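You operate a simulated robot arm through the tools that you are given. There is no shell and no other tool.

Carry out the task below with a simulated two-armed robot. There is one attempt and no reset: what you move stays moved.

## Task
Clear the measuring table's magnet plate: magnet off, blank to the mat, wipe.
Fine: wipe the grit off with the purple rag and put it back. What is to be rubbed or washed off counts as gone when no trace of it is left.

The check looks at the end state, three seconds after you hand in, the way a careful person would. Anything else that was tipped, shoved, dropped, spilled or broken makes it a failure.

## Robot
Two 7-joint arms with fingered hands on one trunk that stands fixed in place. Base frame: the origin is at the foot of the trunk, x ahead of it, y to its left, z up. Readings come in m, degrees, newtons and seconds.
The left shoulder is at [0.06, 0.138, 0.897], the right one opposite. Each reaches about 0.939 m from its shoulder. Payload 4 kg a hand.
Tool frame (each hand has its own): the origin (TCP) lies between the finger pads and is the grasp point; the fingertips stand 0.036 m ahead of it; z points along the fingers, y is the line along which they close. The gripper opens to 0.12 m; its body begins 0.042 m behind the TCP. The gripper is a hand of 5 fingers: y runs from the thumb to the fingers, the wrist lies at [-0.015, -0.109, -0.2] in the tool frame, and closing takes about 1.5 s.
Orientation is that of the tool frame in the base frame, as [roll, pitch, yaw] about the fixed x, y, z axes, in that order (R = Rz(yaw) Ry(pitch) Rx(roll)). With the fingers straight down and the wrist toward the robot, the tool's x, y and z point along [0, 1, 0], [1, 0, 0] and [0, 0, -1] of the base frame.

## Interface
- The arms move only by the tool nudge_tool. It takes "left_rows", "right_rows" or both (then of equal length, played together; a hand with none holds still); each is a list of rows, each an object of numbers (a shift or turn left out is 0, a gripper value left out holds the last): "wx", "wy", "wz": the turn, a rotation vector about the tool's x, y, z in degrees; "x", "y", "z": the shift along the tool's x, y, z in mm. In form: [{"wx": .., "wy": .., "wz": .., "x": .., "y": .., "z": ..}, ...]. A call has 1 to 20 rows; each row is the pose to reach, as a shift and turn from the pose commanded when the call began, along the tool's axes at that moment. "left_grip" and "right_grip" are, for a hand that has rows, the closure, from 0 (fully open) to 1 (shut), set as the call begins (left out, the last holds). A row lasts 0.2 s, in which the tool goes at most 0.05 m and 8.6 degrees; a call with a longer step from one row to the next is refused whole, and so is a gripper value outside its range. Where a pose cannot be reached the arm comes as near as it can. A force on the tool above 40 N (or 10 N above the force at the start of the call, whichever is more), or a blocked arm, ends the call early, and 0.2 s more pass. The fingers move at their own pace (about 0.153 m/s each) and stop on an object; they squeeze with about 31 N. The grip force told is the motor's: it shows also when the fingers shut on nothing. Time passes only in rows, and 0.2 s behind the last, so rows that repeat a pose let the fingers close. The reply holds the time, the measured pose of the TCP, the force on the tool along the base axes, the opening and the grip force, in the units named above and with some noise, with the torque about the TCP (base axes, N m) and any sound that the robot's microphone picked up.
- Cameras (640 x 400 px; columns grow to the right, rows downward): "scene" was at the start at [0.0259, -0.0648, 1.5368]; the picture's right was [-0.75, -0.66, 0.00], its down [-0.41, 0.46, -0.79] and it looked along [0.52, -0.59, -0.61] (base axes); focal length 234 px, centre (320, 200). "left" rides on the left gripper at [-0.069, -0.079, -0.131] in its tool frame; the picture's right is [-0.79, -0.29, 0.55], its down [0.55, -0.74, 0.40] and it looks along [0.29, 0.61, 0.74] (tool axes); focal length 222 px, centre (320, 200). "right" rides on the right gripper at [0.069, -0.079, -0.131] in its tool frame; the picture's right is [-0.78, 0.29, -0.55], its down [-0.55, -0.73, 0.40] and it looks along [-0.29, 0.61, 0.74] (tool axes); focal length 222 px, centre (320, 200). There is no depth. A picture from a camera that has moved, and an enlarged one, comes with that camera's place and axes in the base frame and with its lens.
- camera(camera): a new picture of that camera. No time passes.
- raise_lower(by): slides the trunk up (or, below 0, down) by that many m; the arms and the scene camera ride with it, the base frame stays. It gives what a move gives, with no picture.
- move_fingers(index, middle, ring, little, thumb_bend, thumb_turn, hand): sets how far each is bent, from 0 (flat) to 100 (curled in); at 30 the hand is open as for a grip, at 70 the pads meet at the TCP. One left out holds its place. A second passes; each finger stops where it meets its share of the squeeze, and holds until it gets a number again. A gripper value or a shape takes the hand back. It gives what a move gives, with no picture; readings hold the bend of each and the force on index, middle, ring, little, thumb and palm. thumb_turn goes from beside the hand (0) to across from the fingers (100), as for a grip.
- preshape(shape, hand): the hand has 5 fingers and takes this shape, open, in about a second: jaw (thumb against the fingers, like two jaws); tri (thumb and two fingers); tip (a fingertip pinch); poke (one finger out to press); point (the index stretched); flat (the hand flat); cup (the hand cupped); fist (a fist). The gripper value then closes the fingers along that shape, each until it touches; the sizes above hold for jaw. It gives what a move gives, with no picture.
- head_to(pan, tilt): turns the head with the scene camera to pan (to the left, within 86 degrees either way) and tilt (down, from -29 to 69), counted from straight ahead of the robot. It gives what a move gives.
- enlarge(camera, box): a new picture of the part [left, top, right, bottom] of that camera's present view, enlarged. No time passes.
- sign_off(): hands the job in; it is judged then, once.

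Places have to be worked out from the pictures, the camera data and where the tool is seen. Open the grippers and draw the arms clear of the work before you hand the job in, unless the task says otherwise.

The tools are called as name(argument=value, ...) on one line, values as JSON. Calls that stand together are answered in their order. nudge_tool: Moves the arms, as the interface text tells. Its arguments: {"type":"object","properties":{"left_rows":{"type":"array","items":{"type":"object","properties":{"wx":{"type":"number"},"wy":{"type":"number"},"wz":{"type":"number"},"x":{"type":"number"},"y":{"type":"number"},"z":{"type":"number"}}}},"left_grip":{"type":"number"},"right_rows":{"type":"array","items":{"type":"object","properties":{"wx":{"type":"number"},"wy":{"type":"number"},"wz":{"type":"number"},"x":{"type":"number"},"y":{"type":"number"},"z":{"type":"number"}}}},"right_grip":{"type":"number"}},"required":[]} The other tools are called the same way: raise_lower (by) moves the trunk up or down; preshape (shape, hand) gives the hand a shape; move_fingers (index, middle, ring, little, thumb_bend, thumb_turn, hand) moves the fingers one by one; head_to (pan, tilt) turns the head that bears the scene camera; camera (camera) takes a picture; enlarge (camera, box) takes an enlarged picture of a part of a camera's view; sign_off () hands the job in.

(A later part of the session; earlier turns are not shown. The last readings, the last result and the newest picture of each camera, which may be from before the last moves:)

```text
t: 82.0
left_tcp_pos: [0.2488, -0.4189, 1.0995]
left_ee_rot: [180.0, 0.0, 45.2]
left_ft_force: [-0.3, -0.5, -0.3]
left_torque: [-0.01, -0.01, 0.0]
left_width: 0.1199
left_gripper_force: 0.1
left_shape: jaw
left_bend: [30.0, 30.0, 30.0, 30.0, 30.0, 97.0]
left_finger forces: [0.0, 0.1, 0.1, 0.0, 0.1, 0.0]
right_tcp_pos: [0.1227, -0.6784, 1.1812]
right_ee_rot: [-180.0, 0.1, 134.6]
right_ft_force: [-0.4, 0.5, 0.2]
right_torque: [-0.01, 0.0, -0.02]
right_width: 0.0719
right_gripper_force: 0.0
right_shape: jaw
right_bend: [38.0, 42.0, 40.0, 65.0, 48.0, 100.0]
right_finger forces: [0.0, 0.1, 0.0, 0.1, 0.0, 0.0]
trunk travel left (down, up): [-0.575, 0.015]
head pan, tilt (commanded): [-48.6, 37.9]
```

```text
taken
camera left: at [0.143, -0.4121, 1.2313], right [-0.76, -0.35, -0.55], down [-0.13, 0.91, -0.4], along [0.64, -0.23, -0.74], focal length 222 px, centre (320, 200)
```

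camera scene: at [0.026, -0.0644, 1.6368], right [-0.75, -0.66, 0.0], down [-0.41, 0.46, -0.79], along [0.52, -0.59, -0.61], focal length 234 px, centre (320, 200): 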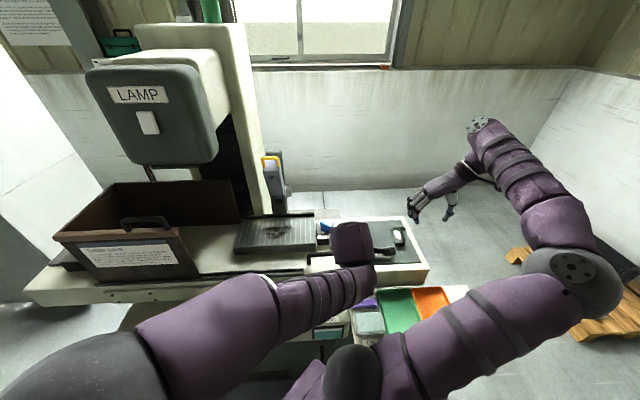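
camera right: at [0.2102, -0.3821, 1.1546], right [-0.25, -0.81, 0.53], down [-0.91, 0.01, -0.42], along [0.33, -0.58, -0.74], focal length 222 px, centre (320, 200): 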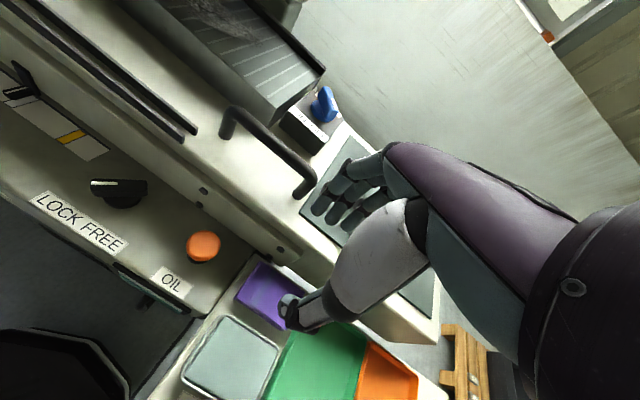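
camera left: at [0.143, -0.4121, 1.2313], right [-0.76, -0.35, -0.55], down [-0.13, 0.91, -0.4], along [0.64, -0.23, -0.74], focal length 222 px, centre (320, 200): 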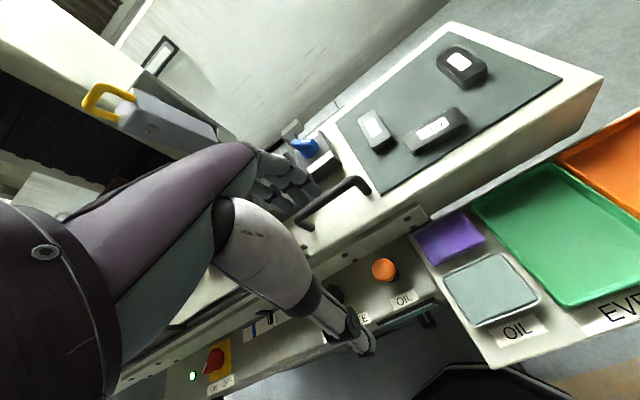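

Clear view of rag, oil box and table edge. I move over the rag at z 0.97 and set the finger bends: fingers 30, thumb 66.

nudge_tool(left_rows=[{"x": -16, "y": 3, "z": 15}, {"x": -32, "y": 7, "z": 35}, {"x": -48, "y": 10, "z": 60}, {"x": -64, "y": 13, "z": 85}, {"x": -80, "y": 17, "z": 110}, {"x": -96, "y": 20, "z": 130}, {"x": -96, "y": 20, "z": 130}])

move_fingers(hand="left", index=30, middle=30, ring=30, little=30, thumb_bend=66, thumb_turn=100)

camera(camera="left")

enlarge(camera="scene", box=[320, 230, 440, 330])

enlarge(camera="left", box=[240, 150, 480, 350])

```text
t: 83.7
left_tcp_pos: [0.2024, -0.503, 0.9751]
left_ee_rot: [179.6, 0.4, 45.8]
left_ft_force: [0.2, 0.5, 0.0]
left_torque: [0.04, -0.04, 0.01]
left_width: 0.1197
left_gripper_force: 0.0
left_shape: jaw
left_bend: [30.0, 30.0, 30.0, 30.0, 30.0, 97.0]
left_finger forces: [0.0, 0.0, 0.1, 0.0, 0.0, 0.0]
right_tcp_pos: [0.122, -0.6775, 1.1801]
right_ee_rot: [180.0, 0.0, 134.7]
right_ft_force: [0.7, -0.4, 0.9]
right_torque: [0.01, 0.01, -0.03]
right_width: 0.0718
right_gripper_force: 0.1
right_shape: jaw
right_bend: [38.0, 42.0, 40.0, 65.0, 48.0, 100.0]
right_finger forces: [0.0, 0.1, 0.0, 0.0, 0.0, 0.0]
trunk travel left (down, up): [-0.575, 0.015]
head pan, tilt (commanded): [-48.6, 37.9]
```

```text
t: 84.7
left_tcp_pos: [0.2021, -0.5044, 0.9745]
left_ee_rot: [179.7, 0.3, 45.6]
left_ft_force: [-1.5, -0.2, -0.1]
left_torque: [-0.01, 0.0, 0.04]
left_width: 0.0664
left_gripper_force: 0.0
left_shape: fingers
left_bend: [30.0, 30.0, 30.0, 30.0, 66.0, 100.0]
left_finger forces: [0.0, 0.0, 0.1, 0.1, 0.0, 0.0]
right_tcp_pos: [0.122, -0.6792, 1.1815]
right_ee_rot: [-179.9, 0.0, 134.7]
right_ft_force: [0.5, -0.9, -0.3]
right_torque: [-0.02, 0.02, -0.02]
right_width: 0.0719
right_gripper_force: 0.0
right_shape: jaw
right_bend: [38.0, 42.0, 40.0, 65.0, 48.0, 100.0]
right_finger forces: [0.0, 0.0, 0.0, 0.0, 0.0, 0.1]
trunk travel left (down, up): [-0.575, 0.015]
head pan, tilt (commanded): [-48.6, 37.9]
```

```text
taken
camera left: at [0.0964, -0.4969, 1.1061], right [-0.76, -0.36, -0.54], down [-0.14, 0.9, -0.4], along [0.64, -0.23, -0.73], focal length 222 px, centre (320, 200)
```

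left: 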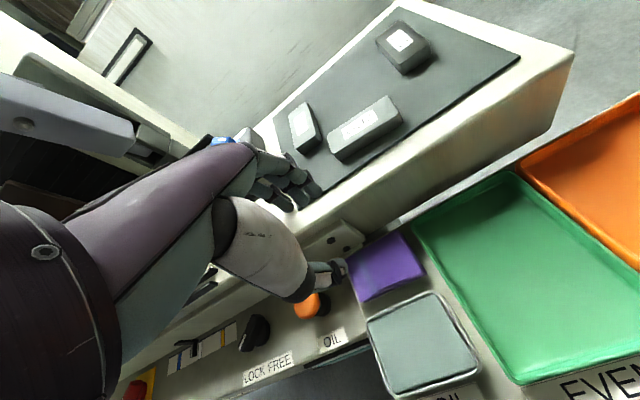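

```text
4.00 times, centred on (380, 280) of scene
camera zoom: at [0.0258, -0.0651, 1.6368], right [-0.75, -0.66, 0.0], down [-0.41, 0.46, -0.79], along [0.52, -0.59, -0.61], focal length 938 px, centre (80, -120)
```

zoom: 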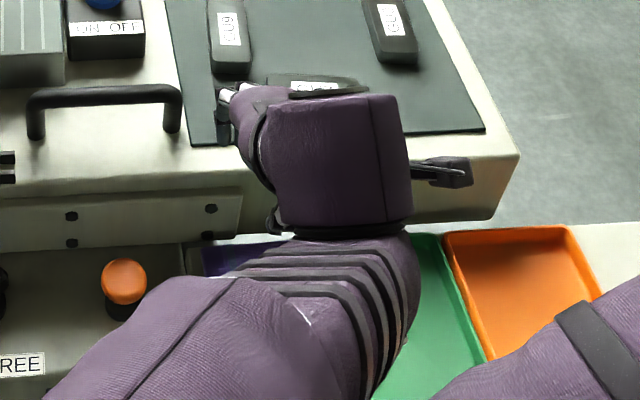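

```text
2.00 times, centred on (360, 250) of left
camera zoom: at [0.0964, -0.4969, 1.1061], right [-0.76, -0.36, -0.54], down [-0.14, 0.9, -0.4], along [0.64, -0.23, -0.73], focal length 444 px, centre (240, 100)
```

zoom: 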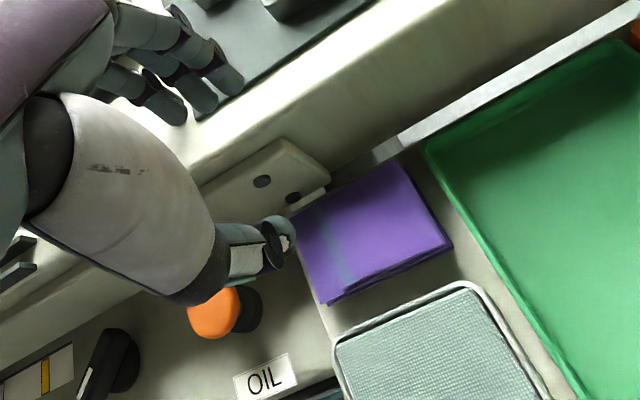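

In this view the rag lies where I computed it, and with thumb at 66 the opening is 6.6 cm for a 6 cm rag. A screwed plate on the table face reaches to r ≈ 0.21, so I curl ring and little finger away and use index and middle on the right part of the rag. I shift there still at z 0.97.

move_fingers(hand="left", index=30, middle=30, ring=95, little=95, thumb_bend=66, thumb_turn=100)

nudge_tool(left_rows=[{"x": -10, "y": -3}, {"x": -19, "y": -5.5}, {"x": -19, "y": -5.5}, {"x": -19, "y": -5.5}, {"x": -19, "y": -5.5}])

enlarge(camera="left", box=[240, 150, 480, 350])

```text
t: 85.7
left_tcp_pos: [0.2033, -0.5028, 0.9741]
left_ee_rot: [179.7, 0.4, 45.6]
left_ft_force: [-0.6, 0.7, 0.1]
left_torque: [0.01, 0.0, 0.0]
left_width: 0.0662
left_gripper_force: 0.1
left_shape: fingers
left_bend: [30.0, 30.0, 95.0, 95.0, 66.0, 100.0]
left_finger forces: [0.0, 0.0, 0.0, 0.1, 0.0, 0.0]
right_tcp_pos: [0.1223, -0.6789, 1.181]
right_ee_rot: [180.0, 0.1, 134.8]
right_ft_force: [-0.3, 0.6, 0.1]
right_torque: [0.0, -0.01, 0.02]
right_width: 0.0718
right_gripper_force: 0.1
right_shape: jaw
right_bend: [38.0, 42.0, 40.0, 65.0, 48.0, 100.0]
right_finger forces: [0.0, 0.0, 0.1, 0.1, 0.0, 0.0]
trunk travel left (down, up): [-0.575, 0.015]
head pan, tilt (commanded): [-48.6, 37.9]
```

```text
t: 87.0
left_tcp_pos: [0.2075, -0.5084, 0.9774]
left_ee_rot: [179.3, 0.2, 47.5]
left_ft_force: [0.0, 0.6, -0.2]
left_torque: [-0.02, 0.0, -0.02]
left_width: 0.0661
left_gripper_force: 0.1
left_shape: fingers
left_bend: [30.0, 30.0, 95.0, 95.0, 66.0, 100.0]
left_finger forces: [0.0, 0.0, 0.0, 0.1, 0.0, 0.1]
right_tcp_pos: [0.1215, -0.6788, 1.1806]
right_ee_rot: [179.9, -0.1, 134.7]
right_ft_force: [-1.1, 0.4, -0.1]
right_torque: [-0.02, 0.01, 0.01]
right_width: 0.0721
right_gripper_force: 0.1
right_shape: jaw
right_bend: [38.0, 42.0, 40.0, 65.0, 48.0, 100.0]
right_finger forces: [0.0, 0.1, 0.0, 0.2, 0.0, 0.1]
trunk travel left (down, up): [-0.575, 0.015]
head pan, tilt (commanded): [-48.6, 37.9]
stopped in row 5 (left hand): the arm was blocked; the commanded pose is now the measured one
```

```text
2.00 times, centred on (360, 250) of left
camera zoom: at [0.1008, -0.5054, 1.1083], right [-0.74, -0.39, -0.55], down [-0.17, 0.9, -0.41], along [0.65, -0.21, -0.73], focal length 444 px, centre (240, 100)
```

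zoom: 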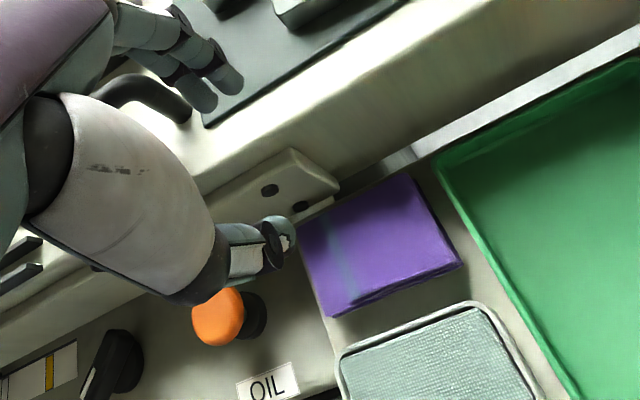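

The left wrist hits a limit with the hand straight down here. Tilting the fingers about 20° toward the bench's right side would relax it without changing the pinch direction. I back off, apply the tilt, and straighten index and middle a bit for the narrow back gap.

nudge_tool(left_rows=[{"x": 10, "y": -2, "z": -10, "wx": 0.1, "wy": -2, "wz": 0.3}, {"x": 20, "y": -4, "z": -20, "wx": 0.2, "wy": -5, "wz": 0.6}, {"x": 30, "y": -6, "z": -30, "wx": 0.3, "wy": -8, "wz": 1}, {"x": 40, "y": -8, "z": -40, "wx": 0.4, "wy": -11, "wz": 1.4}, {"x": 50, "y": -10, "z": -50, "wx": 0.5, "wy": -14, "wz": 1.8}, {"x": 60, "y": -12, "z": -60, "wx": 0.6, "wy": -17, "wz": 2.2}, {"x": 70, "y": -14, "z": -60, "wx": 0.7, "wy": -19.8, "wz": 2.5}, {"x": 79, "y": -15, "z": -60, "wx": 0.7, "wy": -19.8, "wz": 2.5}, {"x": 79, "y": -15, "z": -60, "wx": 0.7, "wy": -19.8, "wz": 2.5}])

move_fingers(hand="left", index=20, middle=20, ring=95, little=95, thumb_bend=70, thumb_turn=100)

camera(camera="left")

enlarge(camera="left", box=[200, 120, 440, 320])

```text
t: 89.0
left_tcp_pos: [0.2491, -0.4408, 1.0365]
left_ee_rot: [179.7, 19.8, 44.6]
left_ft_force: [0.3, 0.2, 0.0]
left_torque: [0.02, -0.03, -0.01]
left_width: 0.0663
left_gripper_force: 0.1
left_shape: fingers
left_bend: [30.0, 30.0, 95.0, 95.0, 66.0, 100.0]
left_finger forces: [0.0, 0.0, 0.0, 0.0, 0.0, 0.0]
right_tcp_pos: [0.1211, -0.6797, 1.1807]
right_ee_rot: [179.9, 0.1, 134.8]
right_ft_force: [-0.4, 0.3, 0.8]
right_torque: [0.01, 0.0, -0.03]
right_width: 0.0721
right_gripper_force: 0.1
right_shape: jaw
right_bend: [38.0, 42.0, 40.0, 65.0, 48.0, 100.0]
right_finger forces: [0.1, 0.0, 0.0, 0.0, 0.0, 0.0]
trunk travel left (down, up): [-0.575, 0.015]
head pan, tilt (commanded): [-48.6, 37.9]
```

```text
t: 90.0
left_tcp_pos: [0.2493, -0.4402, 1.0366]
left_ee_rot: [179.7, 19.8, 44.7]
left_ft_force: [0.2, 0.1, -0.3]
left_torque: [0.01, 0.02, -0.01]
left_width: 0.0793
left_gripper_force: 0.0
left_shape: fingers
left_bend: [20.0, 20.0, 95.0, 95.0, 70.0, 100.0]
left_finger forces: [0.0, 0.1, 0.0, 0.0, 0.1, 0.0]
right_tcp_pos: [0.1231, -0.679, 1.1807]
right_ee_rot: [-180.0, -0.1, 134.7]
right_ft_force: [0.2, 0.2, 0.7]
right_torque: [-0.03, 0.0, -0.03]
right_width: 0.072
right_gripper_force: 0.1
right_shape: jaw
right_bend: [38.0, 42.0, 40.0, 65.0, 48.0, 100.0]
right_finger forces: [0.1, 0.0, 0.0, 0.0, 0.0, 0.0]
trunk travel left (down, up): [-0.575, 0.015]
head pan, tilt (commanded): [-48.6, 37.9]
```

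```text
taken
camera left: at [0.1772, -0.3981, 1.1838], right [-0.86, -0.45, -0.25], down [-0.25, 0.79, -0.57], along [0.45, -0.42, -0.79], focal length 222 px, centre (320, 200)
```

left: 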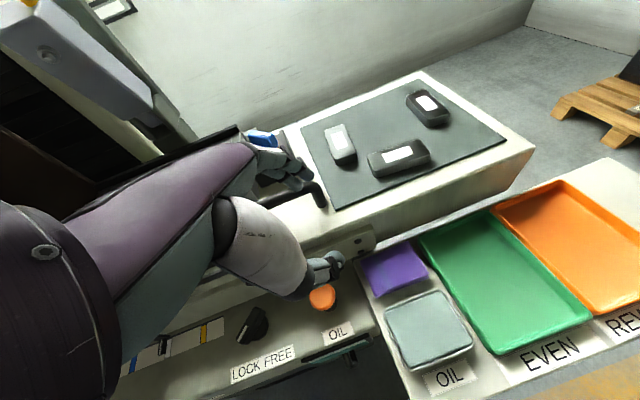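

```text
2.00 times, centred on (320, 220) of left
camera zoom: at [0.1772, -0.3981, 1.1838], right [-0.86, -0.45, -0.25], down [-0.25, 0.79, -0.57], along [0.45, -0.42, -0.79], focal length 444 px, centre (320, 160)
```

zoom: 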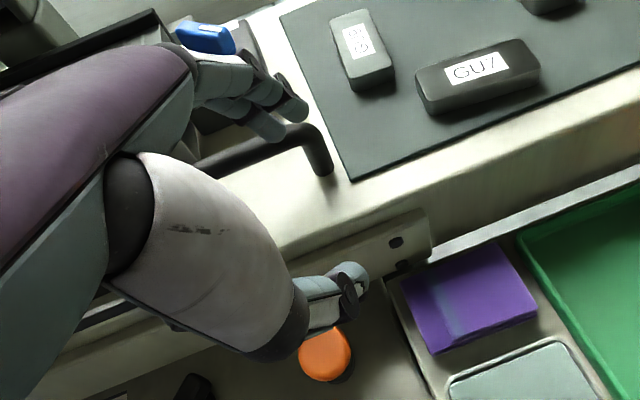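

The tilt holds exactly and the arm is at ease. I set index and middle to 25 and thumb to 71, aiming for an opening of about 6.7 cm.

move_fingers(hand="left", index=25, middle=25, ring=95, little=95, thumb_bend=71, thumb_turn=100)

enlarge(camera="left", box=[240, 120, 400, 260])

enlarge(camera="scene", box=[310, 210, 430, 310])

```text
t: 91.0
left_tcp_pos: [0.2488, -0.44, 1.0365]
left_ee_rot: [179.6, 19.9, 44.7]
left_ft_force: [0.0, 0.2, -0.5]
left_torque: [0.01, -0.03, -0.01]
left_width: 0.0679
left_gripper_force: 0.0
left_shape: fingers
left_bend: [25.0, 25.0, 95.0, 95.0, 71.0, 100.0]
left_finger forces: [0.1, 0.1, 0.1, 0.0, 0.1, 0.0]
right_tcp_pos: [0.1218, -0.6792, 1.1803]
right_ee_rot: [179.9, 0.0, 134.6]
right_ft_force: [0.7, 0.3, 0.5]
right_torque: [-0.02, -0.02, -0.01]
right_width: 0.0717
right_gripper_force: 0.0
right_shape: jaw
right_bend: [38.0, 42.0, 40.0, 65.0, 48.0, 100.0]
right_finger forces: [0.0, 0.0, 0.0, 0.0, 0.0, 0.0]
trunk travel left (down, up): [-0.575, 0.015]
head pan, tilt (commanded): [-48.6, 37.9]
```

```text
2.86 times, centred on (320, 190) of left
camera zoom: at [0.1772, -0.3981, 1.1838], right [-0.86, -0.45, -0.25], down [-0.25, 0.79, -0.57], along [0.45, -0.42, -0.79], focal length 635 px, centre (320, 229)
```

zoom: 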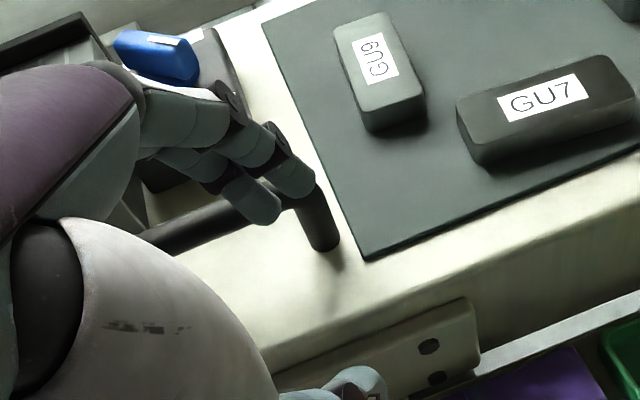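

```text
4.00 times, centred on (370, 260) of scene
camera zoom: at [0.0258, -0.065, 1.6368], right [-0.75, -0.66, 0.0], down [-0.41, 0.46, -0.79], along [0.52, -0.59, -0.61], focal length 938 px, centre (120, -40)
```

zoom: 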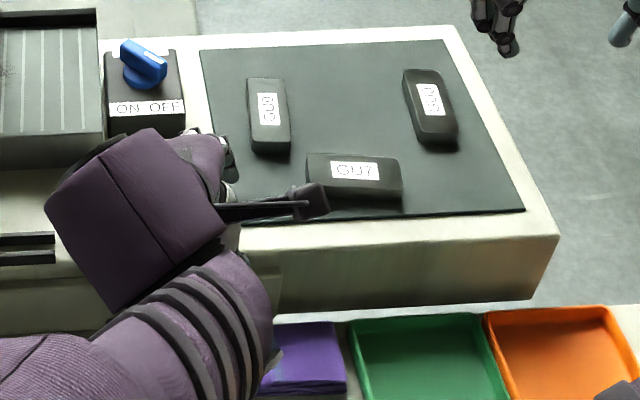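

The opening is 6.8 cm. I move over the rag laterally first, then down to z 0.945, and check the alignment of fingers and thumb with the gaps.

nudge_tool(left_rows=[{"x": -30, "y": -3, "z": 11}, {"x": -60, "y": -7, "z": 22}, {"x": -87, "y": -10.5, "z": 32}, {"x": -78, "y": -10.5, "z": 56}, {"x": -68, "y": -10.5, "z": 84}, {"x": -56, "y": -10.5, "z": 117}, {"x": -56, "y": -10.5, "z": 117}, {"x": -56, "y": -10.5, "z": 117}])

camera(camera="left")

enlarge(camera="left", box=[260, 150, 420, 290])

enlarge(camera="scene", box=[320, 230, 416, 310])

```text
t: 93.0
left_tcp_pos: [0.2185, -0.5063, 0.9895]
left_ee_rot: [176.5, 22.7, 47.0]
left_ft_force: [0.1, -0.3, 0.4]
left_torque: [0.04, 0.0, 0.01]
left_width: 0.0677
left_gripper_force: 0.1
left_shape: fingers
left_bend: [25.0, 25.0, 95.0, 95.0, 71.0, 100.0]
left_finger forces: [0.0, 0.0, 0.0, 0.0, 0.1, 0.1]
right_tcp_pos: [0.121, -0.6782, 1.1795]
right_ee_rot: [180.0, -0.2, 134.7]
right_ft_force: [-0.1, 1.0, -0.3]
right_torque: [-0.01, -0.01, -0.04]
right_width: 0.072
right_gripper_force: 0.1
right_shape: jaw
right_bend: [38.0, 42.0, 40.0, 65.0, 48.0, 100.0]
right_finger forces: [0.0, 0.0, 0.1, 0.0, 0.0, 0.0]
trunk travel left (down, up): [-0.575, 0.015]
head pan, tilt (commanded): [-48.6, 37.9]
stopped in row 8 (left hand): the arm was blocked; the commanded pose is now the measured one
```

```text
taken
camera left: at [0.1433, -0.4586, 1.133], right [-0.83, -0.51, -0.22], down [-0.29, 0.73, -0.62], along [0.47, -0.45, -0.76], focal length 222 px, centre (320, 200)
```

left: 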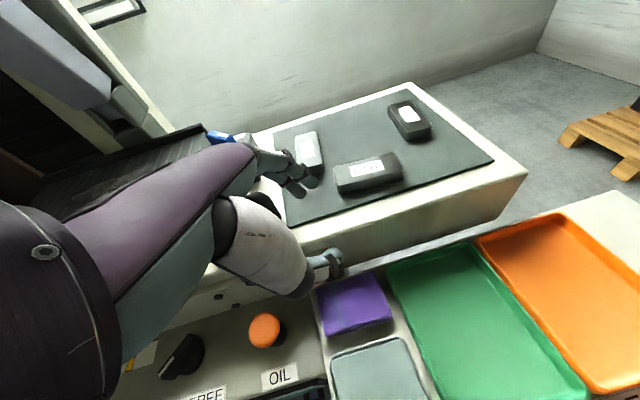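

```text
2.86 times, centred on (340, 220) of left
camera zoom: at [0.1433, -0.4586, 1.133], right [-0.83, -0.51, -0.22], down [-0.29, 0.73, -0.62], along [0.47, -0.45, -0.76], focal length 635 px, centre (263, 143)
```

zoom: 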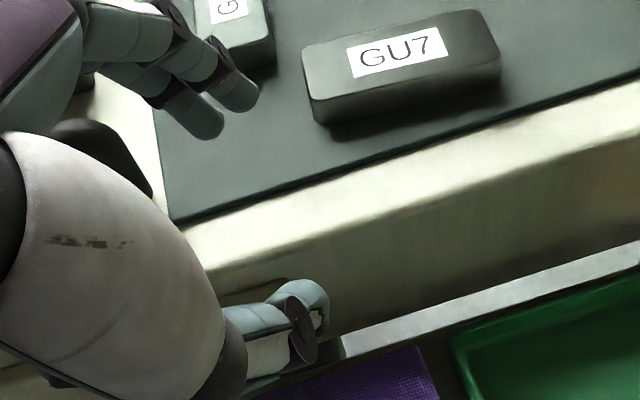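

```text
5.00 times, centred on (368, 270) of scene
camera zoom: at [0.0259, -0.0649, 1.6368], right [-0.75, -0.66, 0.0], down [-0.41, 0.46, -0.79], along [0.52, -0.59, -0.61], focal length 1172 px, centre (80, -150)
```

zoom: 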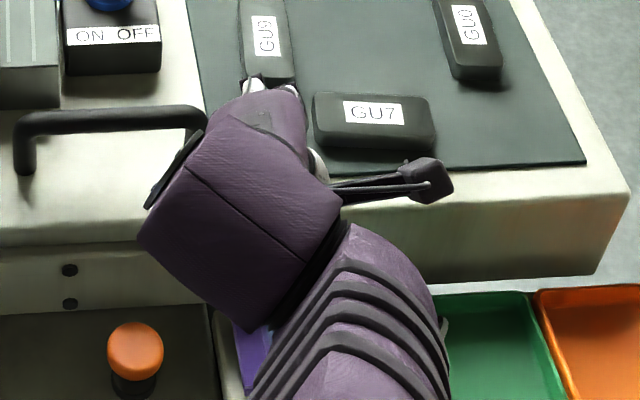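

The left arm is blocked again about 4 cm short. I look at the full scene to understand the arm's posture before choosing another way.

camera(camera="scene")

camera(camera="right")

```text
taken
camera scene: at [0.0259, -0.0649, 1.6368], right [-0.75, -0.66, 0.0], down [-0.41, 0.46, -0.79], along [0.52, -0.59, -0.61], focal length 234 px, centre (320, 200)
```

scene: 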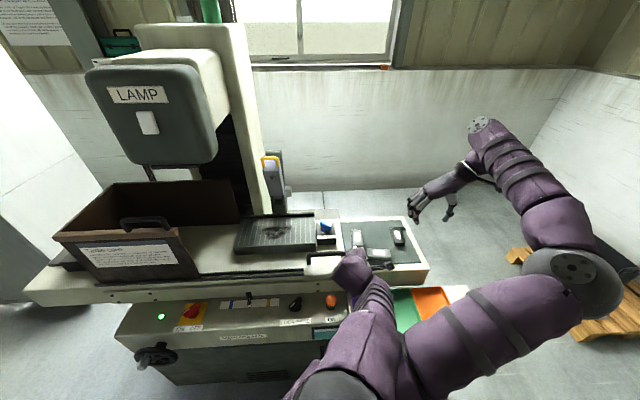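

```text
taken
camera right: at [0.0153, -0.6852, 1.3111], right [0.76, -0.36, 0.55], down [-0.14, -0.91, -0.4], along [0.64, 0.23, -0.74], focal length 222 px, centre (320, 200)
```

right: 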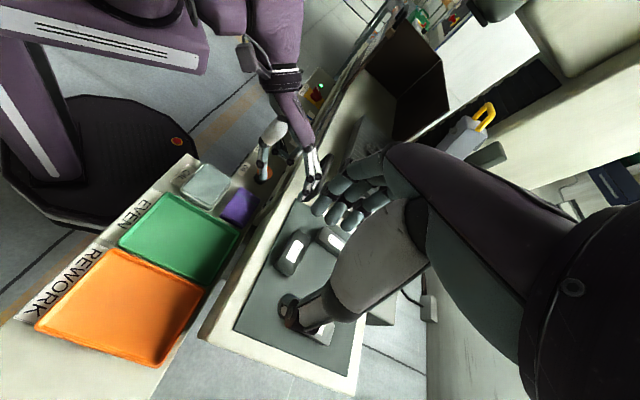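

I see now: the left elbow has swung in low beside the right shoulder, with its forearm pointing up, so the wrist runs out of range. The right arm in its elbow-up posture, used over the mat, should suit the rag better if I stay low. I first withdraw the left arm the way it came.

nudge_tool(left_rows=[{"x": 11, "y": -6, "z": -30, "wx": 0.4, "wy": 2}, {"x": 22, "y": -12, "z": -60, "wx": 0.8, "wy": 4}, {"x": 34, "y": -19, "z": -90, "wx": 1.2, "wy": 7}, {"x": 46, "y": -26, "z": -120, "wx": 1.6, "wy": 10}, {"x": 58, "y": -33, "z": -150, "wx": 2, "wy": 13}, {"x": 70, "y": -41, "z": -180, "wx": 2.4, "wy": 16}, {"x": 82, "y": -48, "z": -210, "wx": 2.8, "wy": 19}, {"x": 94, "y": -55, "z": -240, "wx": 3.2, "wy": 22}, {"x": 109, "y": -64, "z": -277, "wx": 3.5, "wy": 22}, {"x": 109, "y": -64, "z": -277, "wx": 3.5, "wy": 22}])

preshape(hand="left", shape="jaw")

camera(camera="scene")

```text
t: 94.3
left_tcp_pos: [0.3038, -0.3665, 1.0087]
left_ee_rot: [-175.3, 2.7, 52.4]
left_ft_force: [0.5, 0.1, -0.4]
left_torque: [0.0, 0.01, -0.03]
left_width: 0.0676
left_gripper_force: 0.0
left_shape: fingers
left_bend: [25.0, 25.0, 95.0, 95.0, 71.0, 100.0]
left_finger forces: [0.1, 0.0, 0.0, 0.1, 0.1, 0.0]
right_tcp_pos: [0.1218, -0.6781, 1.1803]
right_ee_rot: [179.9, 0.0, 134.5]
right_ft_force: [0.3, 0.1, 0.3]
right_torque: [0.0, -0.01, 0.02]
right_width: 0.0719
right_gripper_force: 0.0
right_shape: jaw
right_bend: [38.0, 42.0, 40.0, 65.0, 48.0, 100.0]
right_finger forces: [0.0, 0.0, 0.0, 0.1, 0.0, 0.0]
trunk travel left (down, up): [-0.575, 0.015]
head pan, tilt (commanded): [-48.6, 37.9]
stopped in row 6 (left hand): the arm was blocked; the commanded pose is now the measured one
```

```text
t: 95.2
left_tcp_pos: [0.304, -0.3656, 1.0092]
left_ee_rot: [-175.3, 2.6, 52.4]
left_ft_force: [-0.2, -0.3, -0.3]
left_torque: [0.03, -0.03, 0.02]
left_width: 0.1197
left_gripper_force: 0.1
left_shape: jaw
left_bend: [30.0, 30.0, 30.0, 30.0, 30.0, 97.0]
left_finger forces: [0.0, 0.0, 0.0, 0.0, 0.0, 0.0]
right_tcp_pos: [0.1198, -0.6778, 1.1809]
right_ee_rot: [179.9, -0.1, 134.7]
right_ft_force: [-0.4, 0.6, -0.5]
right_torque: [0.05, 0.03, 0.01]
right_width: 0.0718
right_gripper_force: 0.0
right_shape: jaw
right_bend: [38.0, 42.0, 40.0, 65.0, 48.0, 100.0]
right_finger forces: [0.1, 0.1, 0.0, 0.0, 0.1, 0.0]
trunk travel left (down, up): [-0.575, 0.015]
head pan, tilt (commanded): [-48.6, 37.9]
```

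```text
taken
camera scene: at [0.0258, -0.0651, 1.6368], right [-0.75, -0.66, 0.0], down [-0.41, 0.46, -0.79], along [0.52, -0.59, -0.61], focal length 234 px, centre (320, 200)
```

scene: 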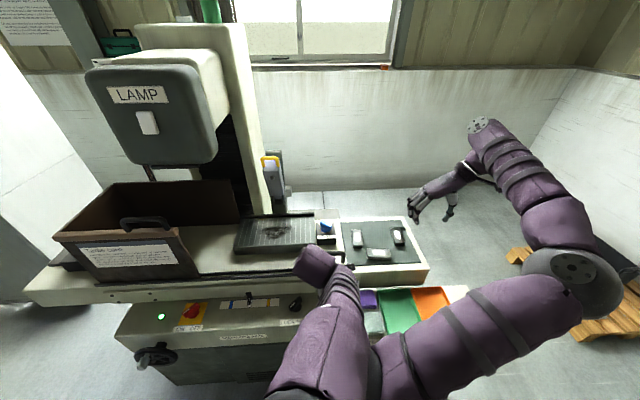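

It is still tangled with a low elbow. I slide the left hand sideways to its own side at the same height to let the elbow swing back out.

nudge_tool(left_rows=[{"x": 17, "y": -10, "z": -3}, {"x": 35, "y": -20, "z": -6}, {"x": 58, "y": -33, "z": -10}, {"x": 82, "y": -47, "z": -14}, {"x": 106, "y": -61, "z": -18}, {"x": 130, "y": -75, "z": -22}, {"x": 154, "y": -88, "z": -26}, {"x": 175, "y": -101, "z": -30}, {"x": 175, "y": -101, "z": -30}])

camera(camera="scene")

```text
t: 96.3
left_tcp_pos: [0.3409, -0.2235, 0.9564]
left_ee_rot: [-170.2, -4.7, 54.9]
left_ft_force: [0.3, 0.6, 0.0]
left_torque: [0.0, -0.02, -0.01]
left_width: 0.1198
left_gripper_force: 0.0
left_shape: jaw
left_bend: [30.0, 30.0, 30.0, 30.0, 30.0, 97.0]
left_finger forces: [0.0, 0.0, 0.0, 0.0, 0.0, 0.0]
right_tcp_pos: [0.1221, -0.6773, 1.1809]
right_ee_rot: [179.9, 0.0, 134.6]
right_ft_force: [-0.4, 0.2, -0.2]
right_torque: [-0.02, -0.01, -0.04]
right_width: 0.0721
right_gripper_force: 0.1
right_shape: jaw
right_bend: [38.0, 42.0, 40.0, 65.0, 48.0, 100.0]
right_finger forces: [0.0, 0.0, 0.0, 0.0, 0.0, 0.1]
trunk travel left (down, up): [-0.575, 0.015]
head pan, tilt (commanded): [-48.6, 37.9]
stopped in row 5 (left hand): the arm was blocked; the commanded pose is now the measured one
```

```text
taken
camera scene: at [0.026, -0.0648, 1.6368], right [-0.75, -0.66, 0.0], down [-0.41, 0.46, -0.79], along [0.52, -0.59, -0.61], focal length 234 px, centre (320, 200)
```

scene: 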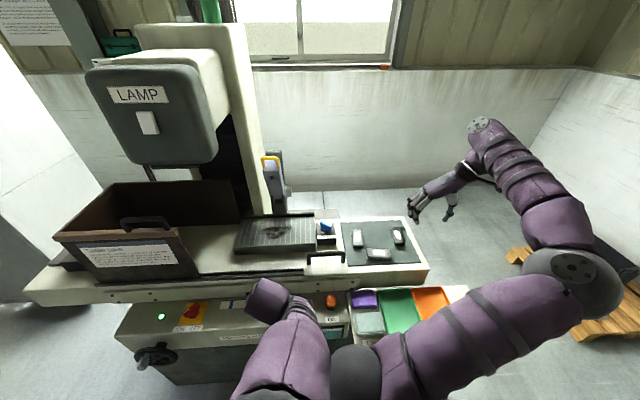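

The left hand sagged a little but touches nothing. I keep guiding it out: forward, left and up, in gentle steps.

nudge_tool(left_rows=[{"x": 12, "y": -2, "z": -8}, {"x": 26, "y": -5, "z": -16}, {"x": 42, "y": -9, "z": -25}, {"x": 60, "y": -13, "z": -35}, {"x": 80, "y": -17, "z": -46}, {"x": 100, "y": -21, "z": -58}, {"x": 120, "y": -26, "z": -70}, {"x": 140, "y": -30, "z": -82}, {"x": 160, "y": -35, "z": -92}, {"x": 178, "y": -38, "z": -100}, {"x": 178, "y": -38, "z": -100}])

camera(camera="scene")

```text
t: 98.7
left_tcp_pos: [0.4211, -0.0756, 1.0764]
left_ee_rot: [-170.1, -4.8, 54.6]
left_ft_force: [0.4, 0.4, 2.0]
left_torque: [0.01, -0.01, -0.02]
left_width: 0.12
left_gripper_force: 0.1
left_shape: jaw
left_bend: [30.0, 30.0, 30.0, 30.0, 30.0, 97.0]
left_finger forces: [0.0, 0.1, 0.1, 0.0, 0.0, 0.0]
right_tcp_pos: [0.1211, -0.6792, 1.1811]
right_ee_rot: [179.8, 0.0, 134.6]
right_ft_force: [-0.5, -0.2, -0.7]
right_torque: [-0.03, 0.04, 0.0]
right_width: 0.0718
right_gripper_force: 0.1
right_shape: jaw
right_bend: [38.0, 42.0, 40.0, 65.0, 48.0, 100.0]
right_finger forces: [0.0, 0.0, 0.1, 0.0, 0.0, 0.0]
trunk travel left (down, up): [-0.575, 0.015]
head pan, tilt (commanded): [-48.6, 37.9]
```

```text
taken
camera scene: at [0.0257, -0.0653, 1.6368], right [-0.75, -0.66, 0.0], down [-0.41, 0.46, -0.79], along [0.52, -0.59, -0.61], focal length 234 px, centre (320, 200)
```

scene: 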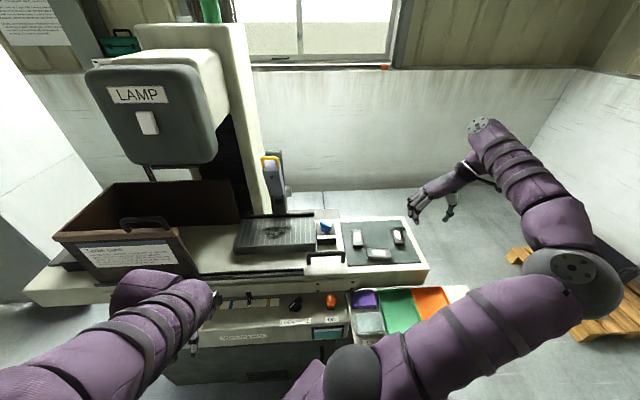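

The left arm is free again in its natural posture. I park it back on its own side, levelled.

nudge_tool(left_rows=[{"x": 20, "y": -22, "z": -7, "wx": -1, "wy": -0.5}, {"x": 42, "y": -47, "z": -15, "wx": -2, "wy": -1}, {"x": 64, "y": -72, "z": -23, "wx": -3.5, "wy": -1.7}, {"x": 86, "y": -97, "z": -31, "wx": -5, "wy": -2.4}, {"x": 108, "y": -122, "z": -39, "wx": -6.5, "wy": -3.1}, {"x": 130, "y": -147, "z": -47, "wx": -8, "wy": -3.9}, {"x": 152, "y": -172, "z": -55, "wx": -9.7, "wy": -4.7}, {"x": 174, "y": -197, "z": -62, "wx": -9.7, "wy": -4.7}, {"x": 195, "y": -219, "z": -68, "wx": -9.7, "wy": -4.7}, {"x": 195, "y": -219, "z": -68, "wx": -9.7, "wy": -4.7}])

camera(camera="scene")

```text
t: 100.9
left_tcp_pos: [0.3612, 0.1951, 1.1949]
left_ee_rot: [-180.0, -0.1, 55.1]
left_ft_force: [-0.1, 0.4, -0.8]
left_torque: [0.0, -0.01, -0.02]
left_width: 0.1198
left_gripper_force: 0.0
left_shape: jaw
left_bend: [30.0, 30.0, 30.0, 30.0, 30.0, 97.0]
left_finger forces: [0.0, 0.0, 0.1, 0.0, 0.0, 0.0]
right_tcp_pos: [0.1213, -0.6786, 1.1812]
right_ee_rot: [179.9, 0.0, 134.7]
right_ft_force: [-0.4, -0.5, 0.8]
right_torque: [0.02, -0.02, -0.03]
right_width: 0.0721
right_gripper_force: 0.1
right_shape: jaw
right_bend: [38.0, 42.0, 40.0, 65.0, 48.0, 100.0]
right_finger forces: [0.0, 0.0, 0.0, 0.0, 0.0, 0.1]
trunk travel left (down, up): [-0.575, 0.015]
head pan, tilt (commanded): [-48.6, 37.9]
```

```text
taken
camera scene: at [0.0257, -0.0652, 1.6368], right [-0.75, -0.66, 0.0], down [-0.41, 0.46, -0.79], along [0.52, -0.59, -0.61], focal length 234 px, centre (320, 200)
```

scene: 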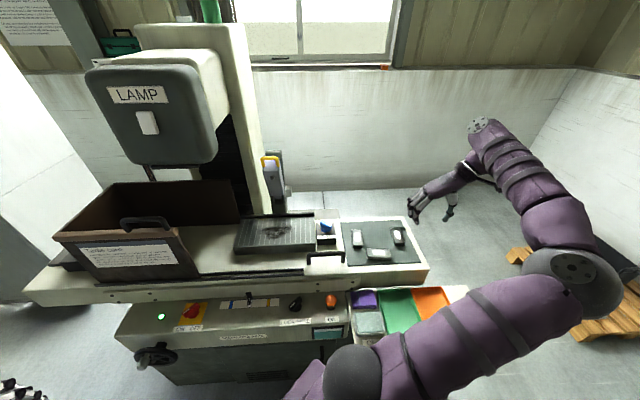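

The left arm is parked and nothing was disturbed. Now the right arm: from its elbow-up posture I rotate to yaw 45° low over the mat, as I had when placing the blank.

nudge_tool(right_rows=[{"wz": 7, "x": -4, "y": 11, "z": 12}, {"wz": 14, "x": -9, "y": 23, "z": 25}, {"wz": 21, "x": -14, "y": 35, "z": 40}, {"wz": 28, "x": -19, "y": 47, "z": 55}, {"wz": 35, "x": -24, "y": 59, "z": 70}, {"wz": 42, "x": -29, "y": 71, "z": 85}, {"wz": 49, "x": -34, "y": 83, "z": 100}, {"wz": 56, "x": -39, "y": 95, "z": 115}, {"wz": 63, "x": -44, "y": 107, "z": 130}, {"wz": 70, "x": -49, "y": 119, "z": 145}, {"wz": 77, "x": -53, "y": 131, "z": 160}, {"wz": 84, "x": -56, "y": 140, "z": 175}, {"wz": 89.7, "x": -56, "y": 140, "z": 181}, {"wz": 89.7, "x": -56, "y": 140, "z": 181}])

camera(camera="scene")

camera(camera="right")

```text
t: 103.9
left_tcp_pos: [0.362, 0.1946, 1.1953]
left_ee_rot: [180.0, 0.0, 55.1]
left_ft_force: [-0.8, -1.5, 0.1]
left_torque: [0.0, 0.01, -0.03]
left_width: 0.1199
left_gripper_force: 0.0
left_shape: jaw
left_bend: [30.0, 30.0, 30.0, 30.0, 30.0, 97.0]
left_finger forces: [0.1, 0.0, 0.1, 0.1, 0.1, 0.0]
right_tcp_pos: [0.2594, -0.6195, 0.9997]
right_ee_rot: [-180.0, -0.2, 44.8]
right_ft_force: [0.4, 0.4, -0.1]
right_torque: [-0.04, 0.0, 0.02]
right_width: 0.0718
right_gripper_force: 0.0
right_shape: jaw
right_bend: [38.0, 42.0, 40.0, 65.0, 48.0, 100.0]
right_finger forces: [0.0, 0.1, 0.0, 0.0, 0.0, 0.1]
trunk travel left (down, up): [-0.575, 0.015]
head pan, tilt (commanded): [-48.6, 37.9]
```

```text
taken
camera scene: at [0.0257, -0.0649, 1.6368], right [-0.75, -0.66, 0.0], down [-0.41, 0.46, -0.79], along [0.52, -0.59, -0.61], focal length 234 px, centre (320, 200)
```

scene: 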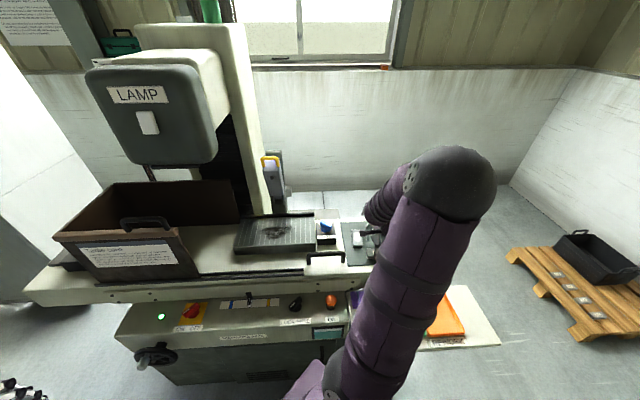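

```text
taken
camera right: at [0.2525, -0.5148, 1.1307], right [-0.35, -0.76, 0.54], down [-0.91, 0.13, -0.4], along [0.23, -0.63, -0.74], focal length 222 px, centre (320, 200)
```

right: 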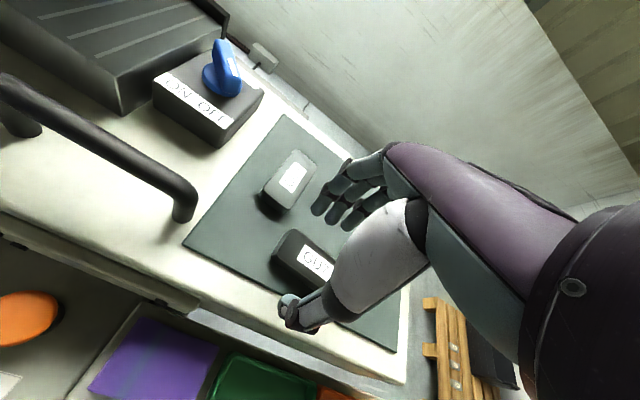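

The arm tracks exactly in this posture. I set the right fingers for the rag (index and middle 25, ring and little curled, thumb 71) and slide toward it at z 0.97 in two stages.

move_fingers(hand="right", index=25, middle=25, ring=95, little=95, thumb_bend=71, thumb_turn=100)

nudge_tool(right_rows=[{"x": 8, "y": -20, "z": 10}, {"x": 15, "y": -40, "z": 20}, {"x": 22, "y": -60, "z": 28}, {"x": 26, "y": -80, "z": 30}, {"x": 26, "y": -80, "z": 30}])

camera(camera="scene")

camera(camera="right")

```text
t: 104.9
left_tcp_pos: [0.3612, 0.1945, 1.1965]
left_ee_rot: [-180.0, 0.0, 55.1]
left_ft_force: [0.8, -0.2, -0.8]
left_torque: [-0.01, 0.01, -0.01]
left_width: 0.1199
left_gripper_force: 0.0
left_shape: jaw
left_bend: [30.0, 30.0, 30.0, 30.0, 30.0, 97.0]
left_finger forces: [0.0, 0.0, 0.1, 0.0, 0.0, 0.1]
right_tcp_pos: [0.2612, -0.6191, 1.0005]
right_ee_rot: [179.9, -0.2, 44.9]
right_ft_force: [-0.3, 0.0, 0.4]
right_torque: [0.0, 0.0, -0.01]
right_width: 0.0674
right_gripper_force: 0.0
right_shape: fingers
right_bend: [25.0, 25.0, 95.0, 95.0, 71.0, 100.0]
right_finger forces: [0.0, 0.0, 0.1, 0.1, 0.0, 0.0]
trunk travel left (down, up): [-0.575, 0.015]
head pan, tilt (commanded): [-48.6, 37.9]
```

```text
t: 106.1
left_tcp_pos: [0.3619, 0.1941, 1.1965]
left_ee_rot: [-180.0, 0.0, 55.0]
left_ft_force: [0.2, -0.4, 0.5]
left_torque: [0.02, 0.0, -0.03]
left_width: 0.1198
left_gripper_force: 0.1
left_shape: jaw
left_bend: [30.0, 30.0, 30.0, 30.0, 30.0, 97.0]
left_finger forces: [0.0, 0.0, 0.1, 0.0, 0.0, 0.1]
right_tcp_pos: [0.2227, -0.5461, 0.9693]
right_ee_rot: [180.0, 0.0, 45.0]
right_ft_force: [-0.4, 0.4, 0.6]
right_torque: [0.0, 0.01, -0.01]
right_width: 0.0674
right_gripper_force: 0.0
right_shape: fingers
right_bend: [25.0, 25.0, 95.0, 95.0, 71.0, 100.0]
right_finger forces: [0.0, 0.1, 0.1, 0.0, 0.0, 0.0]
trunk travel left (down, up): [-0.575, 0.015]
head pan, tilt (commanded): [-48.6, 37.9]
```

```text
taken
camera scene: at [0.0261, -0.0651, 1.6368], right [-0.75, -0.66, 0.0], down [-0.41, 0.46, -0.79], along [0.52, -0.59, -0.62], focal length 234 px, centre (320, 200)
```

scene: 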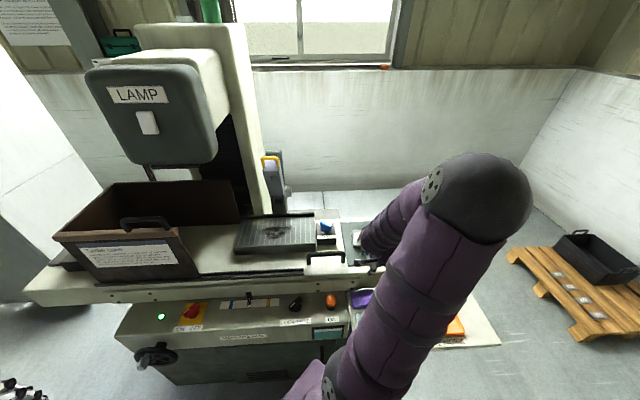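

```text
taken
camera right: at [0.2153, -0.4399, 1.1008], right [-0.35, -0.76, 0.55], down [-0.91, 0.13, -0.4], along [0.23, -0.64, -0.74], focal length 222 px, centre (320, 200)
```

right: 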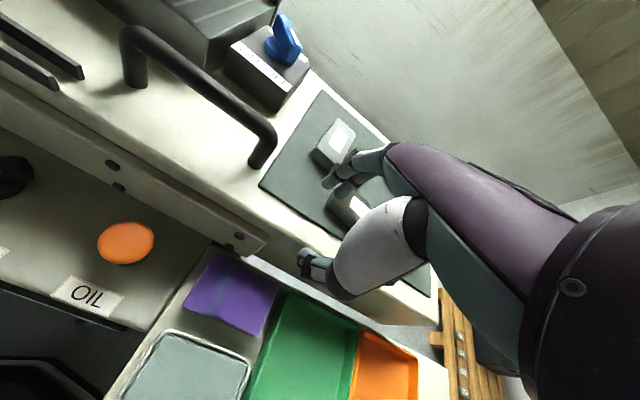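

Tracking is exact and the view of rag, oil box and gaps is good. I go on to the grasp line at b 0.476, still at z 0.967.

nudge_tool(right_rows=[{"x": 1, "y": -17}, {"x": 2, "y": -34}, {"x": 3, "y": -51}, {"x": 4, "y": -67}, {"x": 4, "y": -67}, {"x": 4, "y": -67}])

camera(camera="right")

enlarge(camera="right", box=[200, 140, 400, 340])

enlarge(camera="scene", box=[320, 230, 440, 330])

```text
t: 107.5
left_tcp_pos: [0.3626, 0.1937, 1.1955]
left_ee_rot: [180.0, -0.1, 55.1]
left_ft_force: [-0.8, 0.6, 0.4]
left_torque: [-0.03, -0.01, -0.01]
left_width: 0.1198
left_gripper_force: 0.1
left_shape: jaw
left_bend: [30.0, 30.0, 30.0, 30.0, 30.0, 97.0]
left_finger forces: [0.0, 0.0, 0.0, 0.1, 0.0, 0.1]
right_tcp_pos: [0.1781, -0.494, 0.97]
right_ee_rot: [-179.9, -0.2, 44.8]
right_ft_force: [-0.2, -0.3, -0.6]
right_torque: [-0.02, 0.0, -0.01]
right_width: 0.0673
right_gripper_force: 0.1
right_shape: fingers
right_bend: [25.0, 25.0, 95.0, 95.0, 71.0, 100.0]
right_finger forces: [0.0, 0.0, 0.1, 0.0, 0.1, 0.0]
trunk travel left (down, up): [-0.575, 0.015]
head pan, tilt (commanded): [-48.6, 37.9]
```

```text
taken
camera right: at [0.1702, -0.3895, 1.1005], right [-0.35, -0.76, 0.55], down [-0.91, 0.13, -0.4], along [0.23, -0.63, -0.74], focal length 222 px, centre (320, 200)
```

right: 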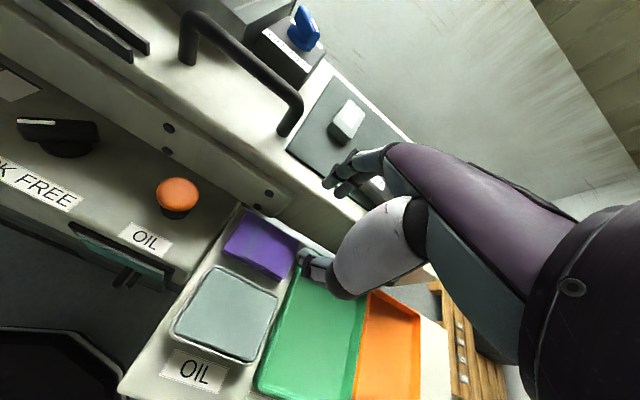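

```text
2.00 times, centred on (300, 240) of right
camera zoom: at [0.1702, -0.3895, 1.1005], right [-0.35, -0.76, 0.55], down [-0.91, 0.13, -0.4], along [0.23, -0.63, -0.74], focal length 444 px, centre (360, 120)
```

zoom: 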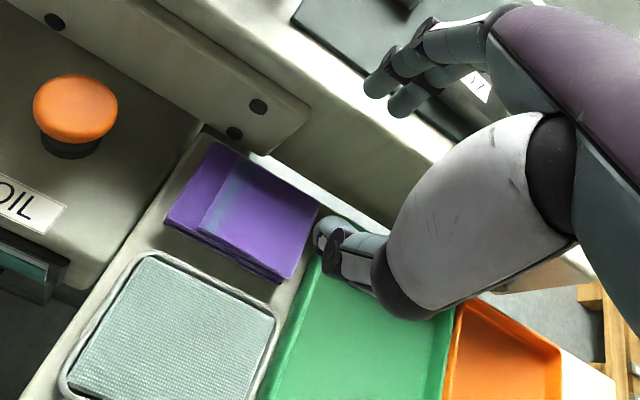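

```text
4.00 times, centred on (380, 280) of scene
camera zoom: at [0.0256, -0.0648, 1.6368], right [-0.75, -0.66, 0.0], down [-0.41, 0.46, -0.79], along [0.52, -0.59, -0.61], focal length 938 px, centre (80, -120)
```

zoom: 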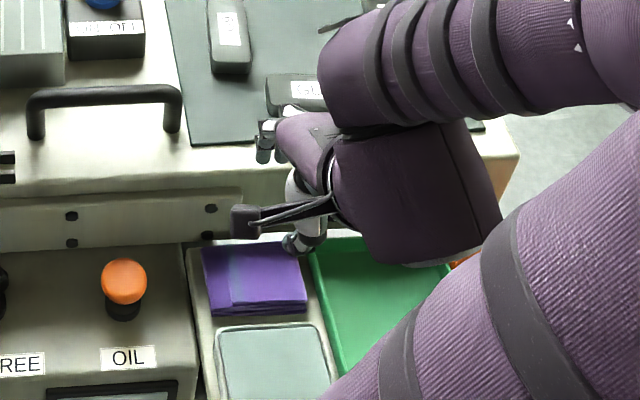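

The right arm reaches it well. I lower toward z 0.90 and then recheck how fingers and thumb line up with the gaps at close range.

nudge_tool(right_rows=[{"z": 15}, {"z": 30}, {"z": 45}, {"z": 58}, {"z": 66}, {"z": 66}])

enlarge(camera="right", box=[220, 130, 400, 290])

enlarge(camera="scene", box=[330, 260, 402, 320])

```text
t: 108.9
left_tcp_pos: [0.3611, 0.1949, 1.196]
left_ee_rot: [-179.9, 0.0, 55.1]
left_ft_force: [0.3, 0.3, 0.1]
left_torque: [0.0, 0.03, 0.03]
left_width: 0.1196
left_gripper_force: 0.0
left_shape: jaw
left_bend: [30.0, 30.0, 30.0, 30.0, 30.0, 97.0]
left_finger forces: [0.0, 0.1, 0.0, 0.0, 0.1, 0.0]
right_tcp_pos: [0.1781, -0.4945, 0.9021]
right_ee_rot: [-180.0, -0.2, 44.9]
right_ft_force: [-0.1, 0.2, -0.6]
right_torque: [0.02, 0.0, 0.0]
right_width: 0.0674
right_gripper_force: 0.1
right_shape: fingers
right_bend: [25.0, 25.0, 95.0, 95.0, 71.0, 100.0]
right_finger forces: [0.0, 0.0, 0.1, 0.0, 0.1, 0.1]
trunk travel left (down, up): [-0.575, 0.015]
head pan, tilt (commanded): [-48.6, 37.9]
```

```text
2.50 times, centred on (310, 210) of right
camera zoom: at [0.1707, -0.3897, 1.0349], right [-0.35, -0.76, 0.55], down [-0.91, 0.13, -0.4], along [0.23, -0.63, -0.74], focal length 555 px, centre (345, 175)
```

zoom: 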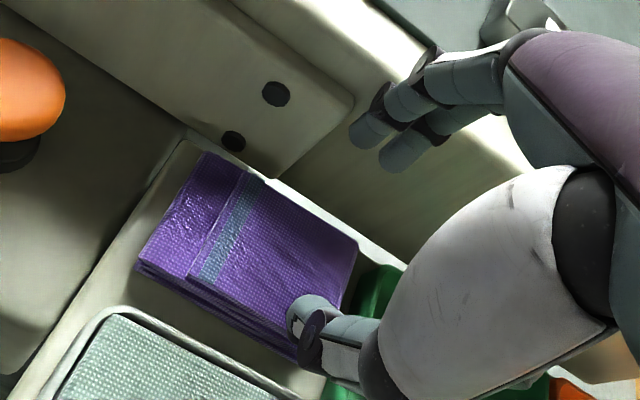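

```text
6.67 times, centred on (366, 290) of scene
camera zoom: at [0.0259, -0.0647, 1.6368], right [-0.75, -0.66, 0.0], down [-0.41, 0.46, -0.79], along [0.52, -0.59, -0.61], focal length 1563 px, centre (13, -400)
```

zoom: 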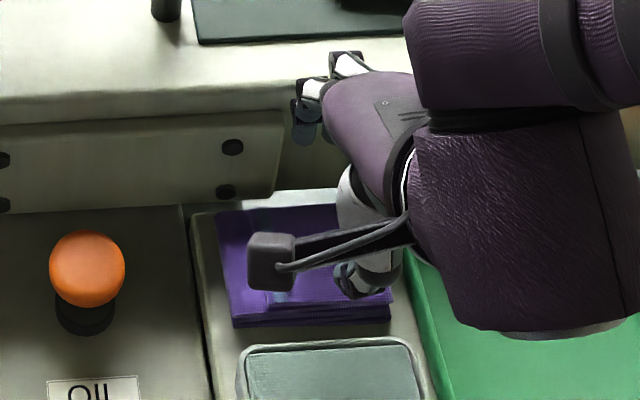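

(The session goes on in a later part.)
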